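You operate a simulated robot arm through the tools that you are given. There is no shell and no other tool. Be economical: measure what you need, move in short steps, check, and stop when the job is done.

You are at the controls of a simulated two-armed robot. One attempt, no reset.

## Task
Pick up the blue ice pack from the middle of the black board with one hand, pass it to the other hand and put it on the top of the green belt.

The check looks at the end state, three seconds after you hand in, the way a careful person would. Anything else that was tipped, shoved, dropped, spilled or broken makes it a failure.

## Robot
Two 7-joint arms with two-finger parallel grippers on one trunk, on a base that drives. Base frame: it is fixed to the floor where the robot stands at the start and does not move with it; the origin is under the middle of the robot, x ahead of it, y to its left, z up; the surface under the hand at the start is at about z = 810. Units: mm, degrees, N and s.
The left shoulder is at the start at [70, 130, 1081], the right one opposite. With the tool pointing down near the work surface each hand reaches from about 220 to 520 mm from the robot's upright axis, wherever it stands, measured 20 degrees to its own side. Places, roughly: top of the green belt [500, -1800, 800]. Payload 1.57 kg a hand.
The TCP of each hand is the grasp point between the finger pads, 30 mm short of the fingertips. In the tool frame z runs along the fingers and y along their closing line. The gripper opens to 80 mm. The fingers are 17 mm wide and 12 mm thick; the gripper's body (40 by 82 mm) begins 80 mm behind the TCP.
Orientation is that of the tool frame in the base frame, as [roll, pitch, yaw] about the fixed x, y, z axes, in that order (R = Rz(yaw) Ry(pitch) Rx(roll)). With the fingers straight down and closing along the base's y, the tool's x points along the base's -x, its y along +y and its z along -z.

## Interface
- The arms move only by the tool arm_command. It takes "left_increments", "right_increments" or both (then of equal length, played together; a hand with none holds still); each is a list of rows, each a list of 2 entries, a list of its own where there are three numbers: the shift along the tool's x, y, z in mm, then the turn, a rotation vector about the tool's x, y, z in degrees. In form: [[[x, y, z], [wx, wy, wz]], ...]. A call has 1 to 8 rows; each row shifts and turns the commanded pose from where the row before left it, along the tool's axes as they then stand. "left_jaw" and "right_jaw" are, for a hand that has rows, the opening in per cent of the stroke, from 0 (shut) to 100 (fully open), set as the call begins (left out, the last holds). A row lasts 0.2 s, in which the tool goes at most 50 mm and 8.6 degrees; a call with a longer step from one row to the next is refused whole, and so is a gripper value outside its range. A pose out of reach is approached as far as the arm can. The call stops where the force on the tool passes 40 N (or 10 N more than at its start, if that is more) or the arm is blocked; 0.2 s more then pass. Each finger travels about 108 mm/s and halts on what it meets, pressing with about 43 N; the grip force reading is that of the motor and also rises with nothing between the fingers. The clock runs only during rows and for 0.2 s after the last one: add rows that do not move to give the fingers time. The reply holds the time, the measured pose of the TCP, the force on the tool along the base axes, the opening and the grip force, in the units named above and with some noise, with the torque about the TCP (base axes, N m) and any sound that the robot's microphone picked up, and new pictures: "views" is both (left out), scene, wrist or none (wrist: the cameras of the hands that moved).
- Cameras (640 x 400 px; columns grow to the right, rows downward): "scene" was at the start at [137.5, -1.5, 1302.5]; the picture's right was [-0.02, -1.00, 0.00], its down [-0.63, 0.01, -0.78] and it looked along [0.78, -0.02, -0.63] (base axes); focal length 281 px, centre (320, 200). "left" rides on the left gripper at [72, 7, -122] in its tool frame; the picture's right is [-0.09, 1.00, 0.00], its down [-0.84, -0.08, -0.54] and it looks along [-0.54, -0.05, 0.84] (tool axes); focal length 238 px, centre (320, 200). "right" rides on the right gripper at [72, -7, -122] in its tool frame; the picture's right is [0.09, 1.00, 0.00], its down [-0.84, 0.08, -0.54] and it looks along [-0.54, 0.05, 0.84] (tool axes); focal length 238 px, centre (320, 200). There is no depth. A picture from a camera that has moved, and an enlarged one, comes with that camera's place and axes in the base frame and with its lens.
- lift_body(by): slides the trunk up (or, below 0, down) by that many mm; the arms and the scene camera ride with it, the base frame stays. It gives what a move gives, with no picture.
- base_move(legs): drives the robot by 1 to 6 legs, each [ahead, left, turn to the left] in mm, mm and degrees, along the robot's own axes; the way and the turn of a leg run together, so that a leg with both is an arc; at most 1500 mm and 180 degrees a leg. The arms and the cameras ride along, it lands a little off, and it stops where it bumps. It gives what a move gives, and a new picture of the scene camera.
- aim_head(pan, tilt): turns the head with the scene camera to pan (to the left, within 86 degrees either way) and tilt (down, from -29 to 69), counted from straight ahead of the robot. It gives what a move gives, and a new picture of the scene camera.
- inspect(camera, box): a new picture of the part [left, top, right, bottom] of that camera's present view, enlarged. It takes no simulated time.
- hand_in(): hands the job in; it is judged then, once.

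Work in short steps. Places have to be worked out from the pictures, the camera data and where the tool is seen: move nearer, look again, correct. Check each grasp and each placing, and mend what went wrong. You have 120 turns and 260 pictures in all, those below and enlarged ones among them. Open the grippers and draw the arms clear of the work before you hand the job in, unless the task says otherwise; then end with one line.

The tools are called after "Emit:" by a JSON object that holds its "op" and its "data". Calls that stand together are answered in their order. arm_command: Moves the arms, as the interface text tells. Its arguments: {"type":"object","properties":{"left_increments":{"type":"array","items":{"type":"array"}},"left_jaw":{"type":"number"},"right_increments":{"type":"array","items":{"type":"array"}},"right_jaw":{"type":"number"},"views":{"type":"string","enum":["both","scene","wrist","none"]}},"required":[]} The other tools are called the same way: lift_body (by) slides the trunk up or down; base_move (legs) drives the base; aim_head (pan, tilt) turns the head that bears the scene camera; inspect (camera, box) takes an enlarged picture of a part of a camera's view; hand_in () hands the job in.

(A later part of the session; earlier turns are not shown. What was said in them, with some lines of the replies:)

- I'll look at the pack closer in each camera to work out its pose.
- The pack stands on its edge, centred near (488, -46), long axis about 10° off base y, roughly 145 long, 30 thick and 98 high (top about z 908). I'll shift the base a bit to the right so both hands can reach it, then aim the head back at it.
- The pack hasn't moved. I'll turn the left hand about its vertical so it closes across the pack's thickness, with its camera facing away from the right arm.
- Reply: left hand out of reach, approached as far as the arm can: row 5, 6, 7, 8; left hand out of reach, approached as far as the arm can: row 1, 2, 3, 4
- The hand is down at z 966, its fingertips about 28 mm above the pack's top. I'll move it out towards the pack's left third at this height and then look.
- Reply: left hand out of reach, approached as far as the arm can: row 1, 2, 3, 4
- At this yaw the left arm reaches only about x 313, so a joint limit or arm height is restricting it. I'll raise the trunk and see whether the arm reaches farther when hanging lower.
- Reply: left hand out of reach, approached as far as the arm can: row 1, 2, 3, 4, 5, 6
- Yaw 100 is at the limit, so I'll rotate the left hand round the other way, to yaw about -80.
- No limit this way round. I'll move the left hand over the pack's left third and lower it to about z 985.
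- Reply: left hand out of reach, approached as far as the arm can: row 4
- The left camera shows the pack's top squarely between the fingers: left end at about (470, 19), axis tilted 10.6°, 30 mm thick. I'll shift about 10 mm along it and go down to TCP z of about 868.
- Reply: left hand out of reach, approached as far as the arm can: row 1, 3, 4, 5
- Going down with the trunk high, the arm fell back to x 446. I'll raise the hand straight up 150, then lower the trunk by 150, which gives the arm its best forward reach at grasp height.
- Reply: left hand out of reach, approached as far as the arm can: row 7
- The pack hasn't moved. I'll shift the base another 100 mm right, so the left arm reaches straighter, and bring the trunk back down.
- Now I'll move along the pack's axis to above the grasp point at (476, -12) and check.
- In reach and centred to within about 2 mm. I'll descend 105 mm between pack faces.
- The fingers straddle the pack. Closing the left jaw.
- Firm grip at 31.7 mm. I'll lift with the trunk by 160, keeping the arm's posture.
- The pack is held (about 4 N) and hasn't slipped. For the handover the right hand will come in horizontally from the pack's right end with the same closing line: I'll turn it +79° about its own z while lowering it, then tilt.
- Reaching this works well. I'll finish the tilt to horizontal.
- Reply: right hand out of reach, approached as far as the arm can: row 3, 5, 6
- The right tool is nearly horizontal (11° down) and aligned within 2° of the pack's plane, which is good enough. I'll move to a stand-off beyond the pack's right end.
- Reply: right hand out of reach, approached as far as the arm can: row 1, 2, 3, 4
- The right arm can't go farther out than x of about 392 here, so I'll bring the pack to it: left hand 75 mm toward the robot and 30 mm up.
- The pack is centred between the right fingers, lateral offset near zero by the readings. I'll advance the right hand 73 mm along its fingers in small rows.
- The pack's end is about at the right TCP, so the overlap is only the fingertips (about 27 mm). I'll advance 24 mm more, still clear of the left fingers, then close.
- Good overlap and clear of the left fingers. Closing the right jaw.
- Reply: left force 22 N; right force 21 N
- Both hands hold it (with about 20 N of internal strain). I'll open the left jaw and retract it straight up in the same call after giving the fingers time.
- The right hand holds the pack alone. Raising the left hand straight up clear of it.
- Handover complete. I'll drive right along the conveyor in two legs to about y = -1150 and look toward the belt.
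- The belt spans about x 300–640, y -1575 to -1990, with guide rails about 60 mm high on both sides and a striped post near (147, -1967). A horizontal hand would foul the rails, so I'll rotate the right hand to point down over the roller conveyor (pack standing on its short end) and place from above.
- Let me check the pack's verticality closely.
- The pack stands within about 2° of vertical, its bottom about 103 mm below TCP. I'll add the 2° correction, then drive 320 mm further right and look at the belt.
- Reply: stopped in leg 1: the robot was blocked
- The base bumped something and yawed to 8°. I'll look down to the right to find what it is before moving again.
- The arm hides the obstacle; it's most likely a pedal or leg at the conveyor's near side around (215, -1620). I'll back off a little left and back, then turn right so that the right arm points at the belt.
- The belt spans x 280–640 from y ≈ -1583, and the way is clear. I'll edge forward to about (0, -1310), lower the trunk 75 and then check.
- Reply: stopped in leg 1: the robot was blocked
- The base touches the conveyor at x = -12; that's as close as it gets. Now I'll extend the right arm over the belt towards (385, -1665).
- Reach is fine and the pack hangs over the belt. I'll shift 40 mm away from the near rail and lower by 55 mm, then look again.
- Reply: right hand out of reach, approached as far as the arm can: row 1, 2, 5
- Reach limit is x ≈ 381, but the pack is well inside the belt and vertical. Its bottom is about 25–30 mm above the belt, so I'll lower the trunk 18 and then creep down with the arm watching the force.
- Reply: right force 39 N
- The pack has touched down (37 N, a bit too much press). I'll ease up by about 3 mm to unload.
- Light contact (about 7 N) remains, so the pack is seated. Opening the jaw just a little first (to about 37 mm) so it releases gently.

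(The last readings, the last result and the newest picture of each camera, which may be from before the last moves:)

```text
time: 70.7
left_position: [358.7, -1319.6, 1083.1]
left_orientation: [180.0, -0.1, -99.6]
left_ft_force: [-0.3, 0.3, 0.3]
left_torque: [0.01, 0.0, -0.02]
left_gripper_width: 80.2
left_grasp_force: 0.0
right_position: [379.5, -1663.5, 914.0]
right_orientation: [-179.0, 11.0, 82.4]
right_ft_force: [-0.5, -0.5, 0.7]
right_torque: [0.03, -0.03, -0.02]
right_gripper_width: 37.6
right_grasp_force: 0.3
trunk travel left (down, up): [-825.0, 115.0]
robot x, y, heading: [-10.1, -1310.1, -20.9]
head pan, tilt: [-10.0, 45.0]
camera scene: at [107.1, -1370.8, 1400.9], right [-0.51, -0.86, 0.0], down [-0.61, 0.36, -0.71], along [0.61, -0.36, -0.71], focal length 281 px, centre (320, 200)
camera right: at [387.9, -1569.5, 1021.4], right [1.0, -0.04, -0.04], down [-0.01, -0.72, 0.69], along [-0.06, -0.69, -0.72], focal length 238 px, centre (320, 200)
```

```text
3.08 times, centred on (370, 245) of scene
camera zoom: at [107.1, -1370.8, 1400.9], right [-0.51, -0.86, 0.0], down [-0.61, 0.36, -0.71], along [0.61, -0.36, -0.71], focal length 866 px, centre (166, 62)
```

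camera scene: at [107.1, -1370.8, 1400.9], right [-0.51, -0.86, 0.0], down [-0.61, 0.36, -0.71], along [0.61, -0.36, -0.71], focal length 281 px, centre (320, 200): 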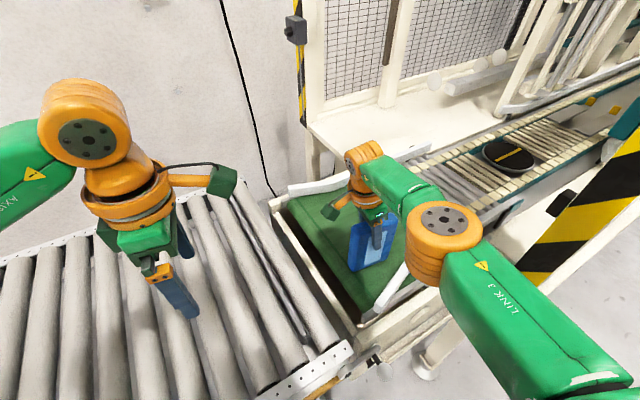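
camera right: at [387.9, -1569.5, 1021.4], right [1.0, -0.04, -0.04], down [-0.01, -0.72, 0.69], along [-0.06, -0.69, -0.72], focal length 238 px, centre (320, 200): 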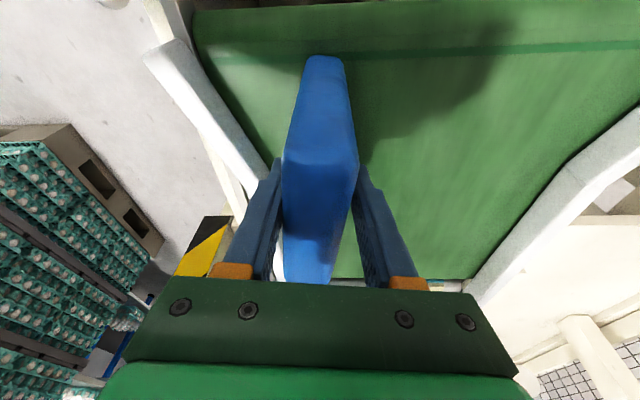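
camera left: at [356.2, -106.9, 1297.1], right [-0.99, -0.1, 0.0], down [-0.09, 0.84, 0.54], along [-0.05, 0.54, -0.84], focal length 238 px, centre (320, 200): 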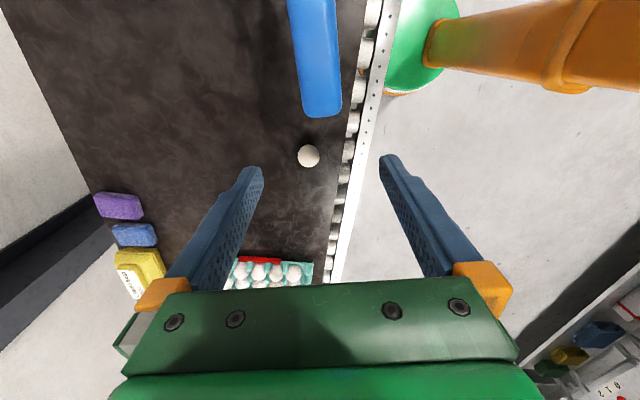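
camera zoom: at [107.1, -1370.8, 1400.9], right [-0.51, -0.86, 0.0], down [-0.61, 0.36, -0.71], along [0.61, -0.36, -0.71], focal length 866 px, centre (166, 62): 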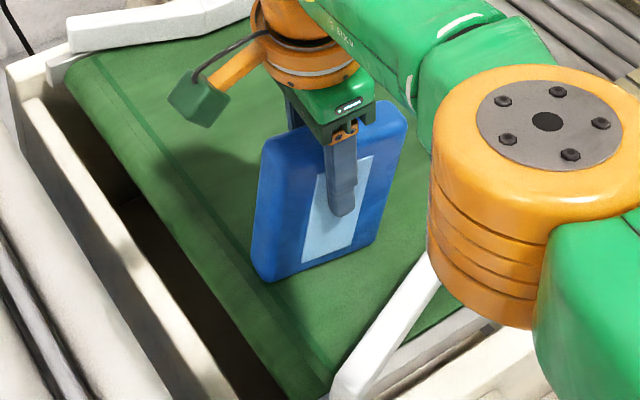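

Released with no load, and the pack stays upright. Opening further to 50 mm to see that it stands on its own.

Emit:
{"op": "arm_command", "data": {"right_increments": [[[0, 0, 0], [0, 0, 0]], [[0, 0, 0], [0, 0, 0]], [[0, 0, 0], [0, 0, 0]], [[0, 0, 0], [0, 0, 0]]], "right_jaw": 62}}

```text
time: 71.7
left_position: [358.1, -1319.3, 1083.9]
left_orientation: [179.9, -0.1, -99.6]
left_ft_force: [0.2, 0.5, 0.7]
left_torque: [0.02, 0.0, 0.01]
left_gripper_width: 80.2
left_grasp_force: 0.1
right_position: [379.6, -1664.8, 914.6]
right_orientation: [-179.0, 11.0, 82.5]
right_ft_force: [-0.1, -0.3, 0.3]
right_torque: [0.01, -0.02, -0.04]
right_gripper_width: 49.5
right_grasp_force: 0.1
trunk travel left (down, up): [-825.0, 115.0]
robot x, y, heading: [-13.8, -1306.6, -20.6]
head pan, tilt: [-10.0, 45.0]
camera scene: at [107.2, -1370.9, 1400.9], right [-0.51, -0.86, 0.0], down [-0.61, 0.36, -0.71], along [0.61, -0.36, -0.71], focal length 281 px, centre (320, 200)
camera right: at [388.0, -1569.6, 1021.4], right [1.0, -0.04, -0.04], down [-0.01, -0.72, 0.69], along [-0.06, -0.69, -0.72], focal length 238 px, centre (320, 200)
```

scene: 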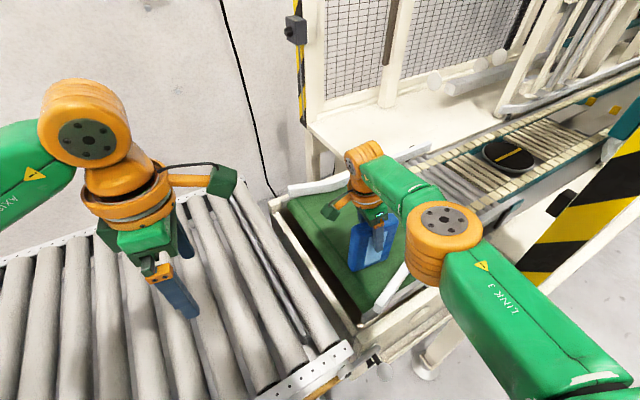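
right: 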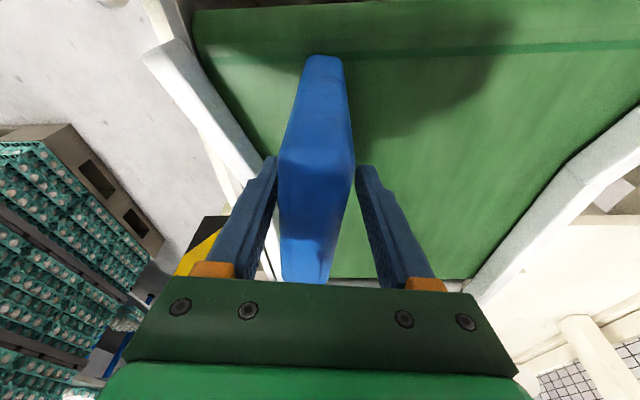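

The pack's top has shifted a few mm toward the near finger. I'll zoom in to see whether it's leaning on it or has just settled flat (the gripper itself was about 2° off vertical).

Emit:
{"op": "inspect", "data": {"camera": "right", "box": [220, 40, 420, 300]}}

Emit:
{"op": "inspect", "data": {"camera": "scene", "box": [330, 190, 430, 290]}}

```text
1.54 times, centred on (320, 170) of right
camera zoom: at [388.0, -1569.6, 1021.4], right [1.0, -0.04, -0.04], down [-0.01, -0.72, 0.69], along [-0.06, -0.69, -0.72], focal length 367 px, centre (320, 246)
```

zoom: 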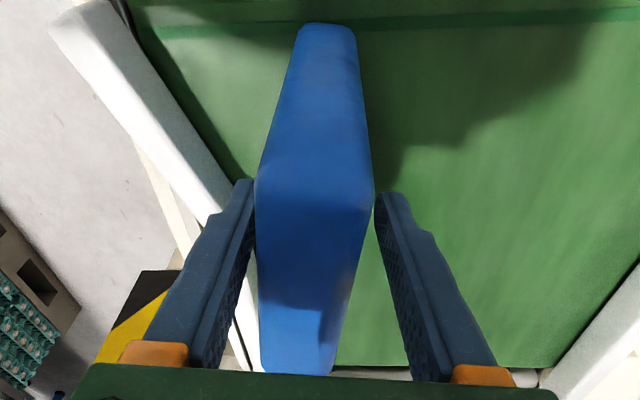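

```text
4.00 times, centred on (380, 240) of scene
camera zoom: at [107.2, -1370.9, 1400.9], right [-0.51, -0.86, 0.0], down [-0.61, 0.36, -0.71], along [0.61, -0.36, -0.71], focal length 1125 px, centre (80, 40)
```

zoom: 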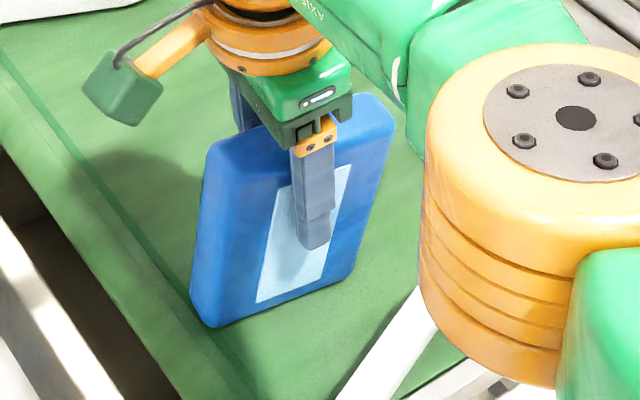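

Back-projecting the pack's end face gives the same x (about 382) at top and bottom, so it stands truly vertical on its own, centred between the fingers. I'll open a little more and go straight up slowly.

Emit:
{"op": "arm_command", "data": {"right_increments": [[[0, 0, 0], [0, 0, 0]], [[0, 0, 0], [0, 0, 0]], [[-1, -0.1, -5], [0, 0, 0]], [[-1.9, -0.2, -9.8], [0, 0, 0]], [[0, 0, 0], [0, 0, 0]]], "right_jaw": 82}}

```text
time: 72.9
left_position: [358.3, -1319.5, 1082.8]
left_orientation: [-180.0, -0.1, -99.6]
left_ft_force: [-0.4, -0.4, 0.9]
left_torque: [0.01, 0.03, 0.0]
left_gripper_width: 80.0
left_grasp_force: 0.0
right_position: [379.4, -1665.5, 929.0]
right_orientation: [-179.0, 11.0, 82.6]
right_ft_force: [-0.3, 0.5, -0.3]
right_torque: [-0.02, 0.0, 0.03]
right_gripper_width: 65.6
right_grasp_force: 0.0
trunk travel left (down, up): [-825.0, 115.0]
robot x, y, heading: [-13.0, -1311.7, -20.8]
head pan, tilt: [-10.0, 45.0]
camera scene: at [107.3, -1370.8, 1400.9], right [-0.51, -0.86, 0.0], down [-0.61, 0.36, -0.71], along [0.61, -0.36, -0.71], focal length 281 px, centre (320, 200)
camera right: at [387.8, -1569.6, 1036.1], right [1.0, -0.04, -0.04], down [-0.01, -0.72, 0.69], along [-0.06, -0.69, -0.72], focal length 238 px, centre (320, 200)
```

scene: 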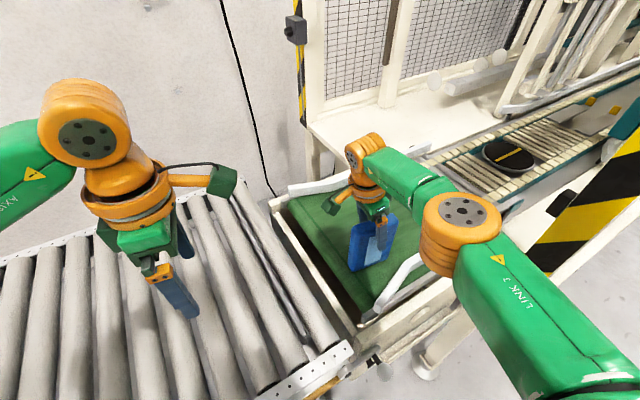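
right: 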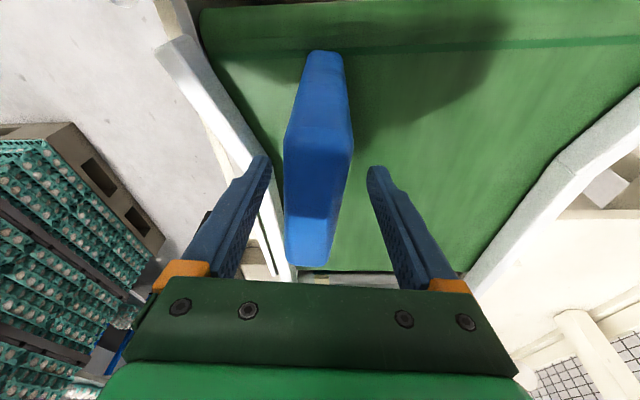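

It stands freely with both fingers clear. Continuing straight up 110 mm.

Emit:
{"op": "arm_command", "data": {"right_increments": [[[-2.9, -0.3, -14.7], [0, 0, 0]], [[-3.8, -0.4, -19.6], [0, 0, 0]], [[-3.8, -0.4, -19.6], [0, 0, 0]], [[-3.8, -0.4, -19.6], [0, 0, 0]], [[-3.8, -0.4, -19.6], [0, 0, 0]], [[-3.8, -0.4, -19.6], [0, 0, 0]], [[0, 0, 0], [0, 0, 0]]]}}

```text
time: 74.5
left_position: [357.9, -1319.7, 1082.7]
left_orientation: [-179.9, 0.0, -99.6]
left_ft_force: [0.1, -0.5, 0.3]
left_torque: [0.0, 0.01, -0.02]
left_gripper_width: 80.2
left_grasp_force: 0.0
right_position: [378.7, -1663.3, 1043.8]
right_orientation: [-179.0, 11.0, 82.6]
right_ft_force: [-0.3, -0.3, -0.6]
right_torque: [-0.02, -0.01, 0.0]
right_gripper_width: 65.4
right_grasp_force: 0.1
trunk travel left (down, up): [-825.0, 115.0]
robot x, y, heading: [-11.0, -1310.4, -20.9]
head pan, tilt: [-10.0, 45.0]
camera scene: at [107.3, -1371.0, 1400.9], right [-0.51, -0.86, 0.0], down [-0.61, 0.36, -0.71], along [0.61, -0.36, -0.71], focal length 281 px, centre (320, 200)
camera right: at [385.9, -1569.1, 1150.3], right [1.0, -0.04, -0.04], down [-0.01, -0.72, 0.69], along [-0.05, -0.69, -0.72], focal length 238 px, centre (320, 200)
```

scene: 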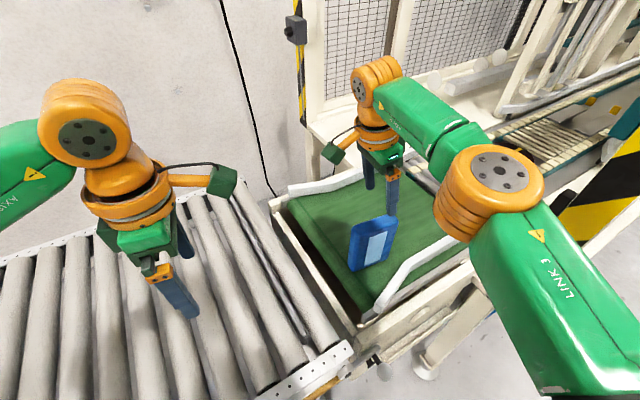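
right: 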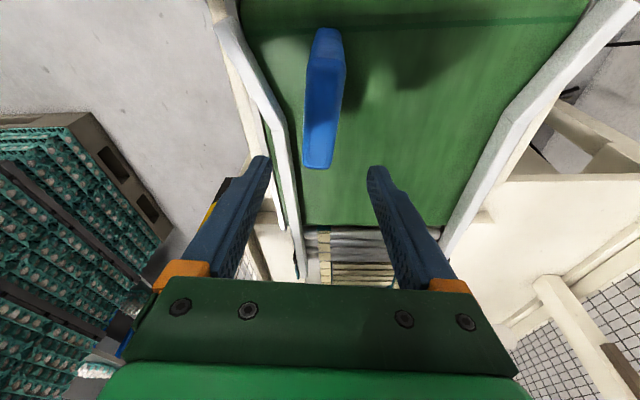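

The pack stands alone on the belt, fully on it. I'll raise the trunk 80 and draw the right arm back toward the robot, well above the pack.

Emit:
{"op": "lift_body", "data": {"by": 80}}

Emit:
{"op": "arm_command", "data": {"right_increments": [[[33, -13, -6.2], [0, 0, 0]], [[33, -13, -6.2], [0, 0, 0]], [[33, -13, -6.2], [0, 0, 0]], [[33, -13, -6.2], [0, 0, 0]], [[33, -13, -6.2], [0, 0, 0]], [[33, -13, -6.2], [0, 0, 0]], [[0, 0, 0], [0, 0, 0]]], "right_jaw": 100}}

Emit:
{"op": "inspect", "data": {"camera": "scene", "box": [260, 160, 480, 330]}}

```text
time: 75.7
left_position: [357.7, -1319.6, 1163.6]
left_orientation: [-179.9, 0.0, -99.6]
left_ft_force: [-0.7, 0.7, -0.6]
left_torque: [0.02, 0.01, 0.03]
left_gripper_width: 79.8
left_grasp_force: 0.0
right_position: [378.4, -1663.8, 1123.2]
right_orientation: [-178.9, 11.0, 82.5]
right_ft_force: [-0.5, 0.0, 0.4]
right_torque: [-0.01, 0.0, 0.0]
right_gripper_width: 65.7
right_grasp_force: 0.0
trunk travel left (down, up): [-905.0, 35.0]
robot x, y, heading: [-10.8, -1313.7, -20.8]
head pan, tilt: [-10.0, 45.0]
```

```text
time: 77.0
left_position: [357.5, -1315.2, 1163.8]
left_orientation: [179.8, 0.3, -99.6]
left_ft_force: [1.3, 13.9, -1.3]
left_torque: [-1.82, 0.14, -0.1]
left_gripper_width: 80.1
left_grasp_force: 0.1
right_position: [333.6, -1473.7, 1124.3]
right_orientation: [-179.0, 11.3, 81.3]
right_ft_force: [0.1, 0.4, -0.4]
right_torque: [-0.01, 0.01, 0.01]
right_gripper_width: 79.9
right_grasp_force: 0.0
trunk travel left (down, up): [-905.0, 35.0]
robot x, y, heading: [-10.2, -1313.9, -20.9]
head pan, tilt: [-10.0, 45.0]
stopped in row 6 (left hand): the force on the tool passed its limit at 100 N (the readings are from after the stop); the commanded pose is now the measured one
camera scene: at [107.2, -1369.2, 1481.0], right [-0.51, -0.86, 0.0], down [-0.61, 0.36, -0.71], along [0.61, -0.36, -0.71], focal length 281 px, centre (320, 200)
camera right: at [343.0, -1377.5, 1231.0], right [1.0, -0.06, -0.03], down [-0.02, -0.72, 0.69], along [-0.07, -0.69, -0.72], focal length 238 px, centre (320, 200)
```

scene: 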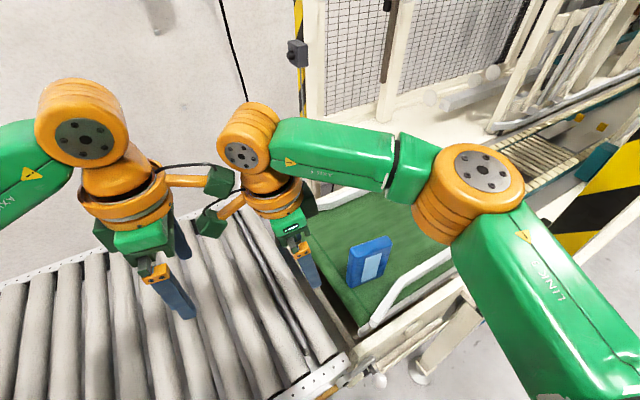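
right: 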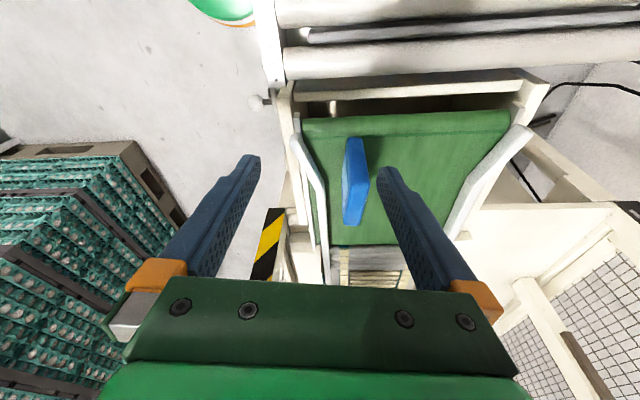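

```text
2.35 times, centred on (370, 245) of scene
camera zoom: at [107.2, -1369.2, 1481.0], right [-0.51, -0.86, 0.0], down [-0.61, 0.36, -0.71], along [0.61, -0.36, -0.71], focal length 662 px, centre (202, 94)
```

zoom: 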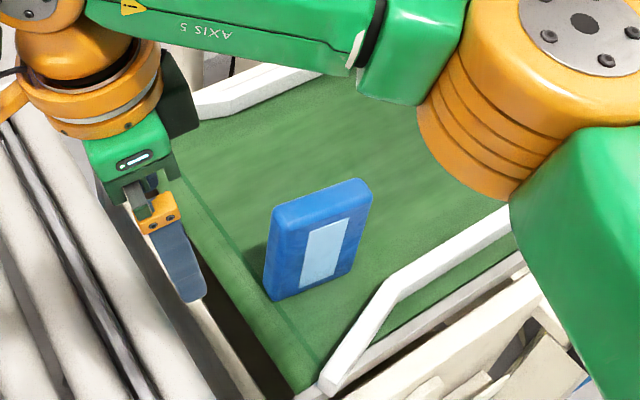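

The pack stands on the belt; the two hands' camera arms merely touched each other. I'll separate them by moving the left hand 60 mm away and confirm the final scene.

Emit:
{"op": "arm_command", "data": {"left_increments": [[[-15, 0, 0], [0, 0, 0]], [[-25, 0, 0], [0, 0, 0]], [[-20, 0, 0], [0, 0, 0]], [[0, 0, 0], [0, 0, 0]]], "views": "scene"}}

```text
time: 78.0
left_position: [368.3, -1258.5, 1162.9]
left_orientation: [179.9, 0.3, -99.7]
left_ft_force: [0.5, 0.2, -0.1]
left_torque: [0.04, 0.01, 0.01]
left_gripper_width: 80.2
left_grasp_force: 0.0
right_position: [332.4, -1474.2, 1125.0]
right_orientation: [-179.1, 11.3, 81.4]
right_ft_force: [-0.7, -0.6, -0.6]
right_torque: [-0.04, 0.01, -0.02]
right_gripper_width: 79.8
right_grasp_force: 0.0
trunk travel left (down, up): [-905.0, 35.0]
robot x, y, heading: [-14.1, -1312.3, -20.8]
head pan, tilt: [-10.0, 45.0]
camera scene: at [107.2, -1371.6, 1480.9], right [-0.51, -0.86, 0.0], down [-0.61, 0.36, -0.71], along [0.61, -0.36, -0.71], focal length 281 px, centre (320, 200)
```

scene: 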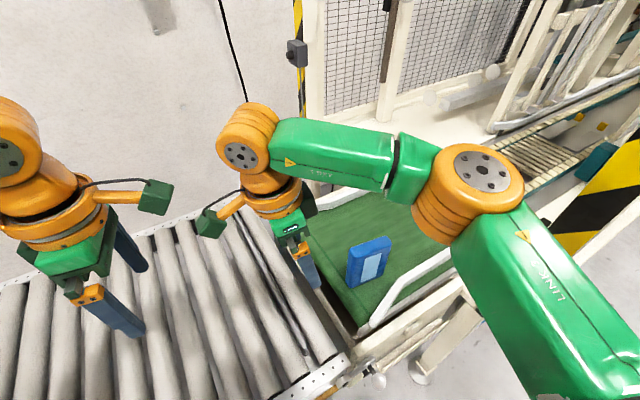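

The pack stands still on the belt, both grippers are open, and both hands are clear with no contact. Handing in.

Emit:
{"op": "hand_in", "data": {}}

```text
The job is handed in.
```

The left hand picked up the blue ice pack and passed it to the right hand, which set it on the green belt. In the last picture it was standing on its short end at about (380, -1664). On the way the base bumped an obstacle twice beside the conveyor, and the two wrist camera arms touched briefly; I saw nothing moved or damaged, but I did not look back at the black board before handing in.
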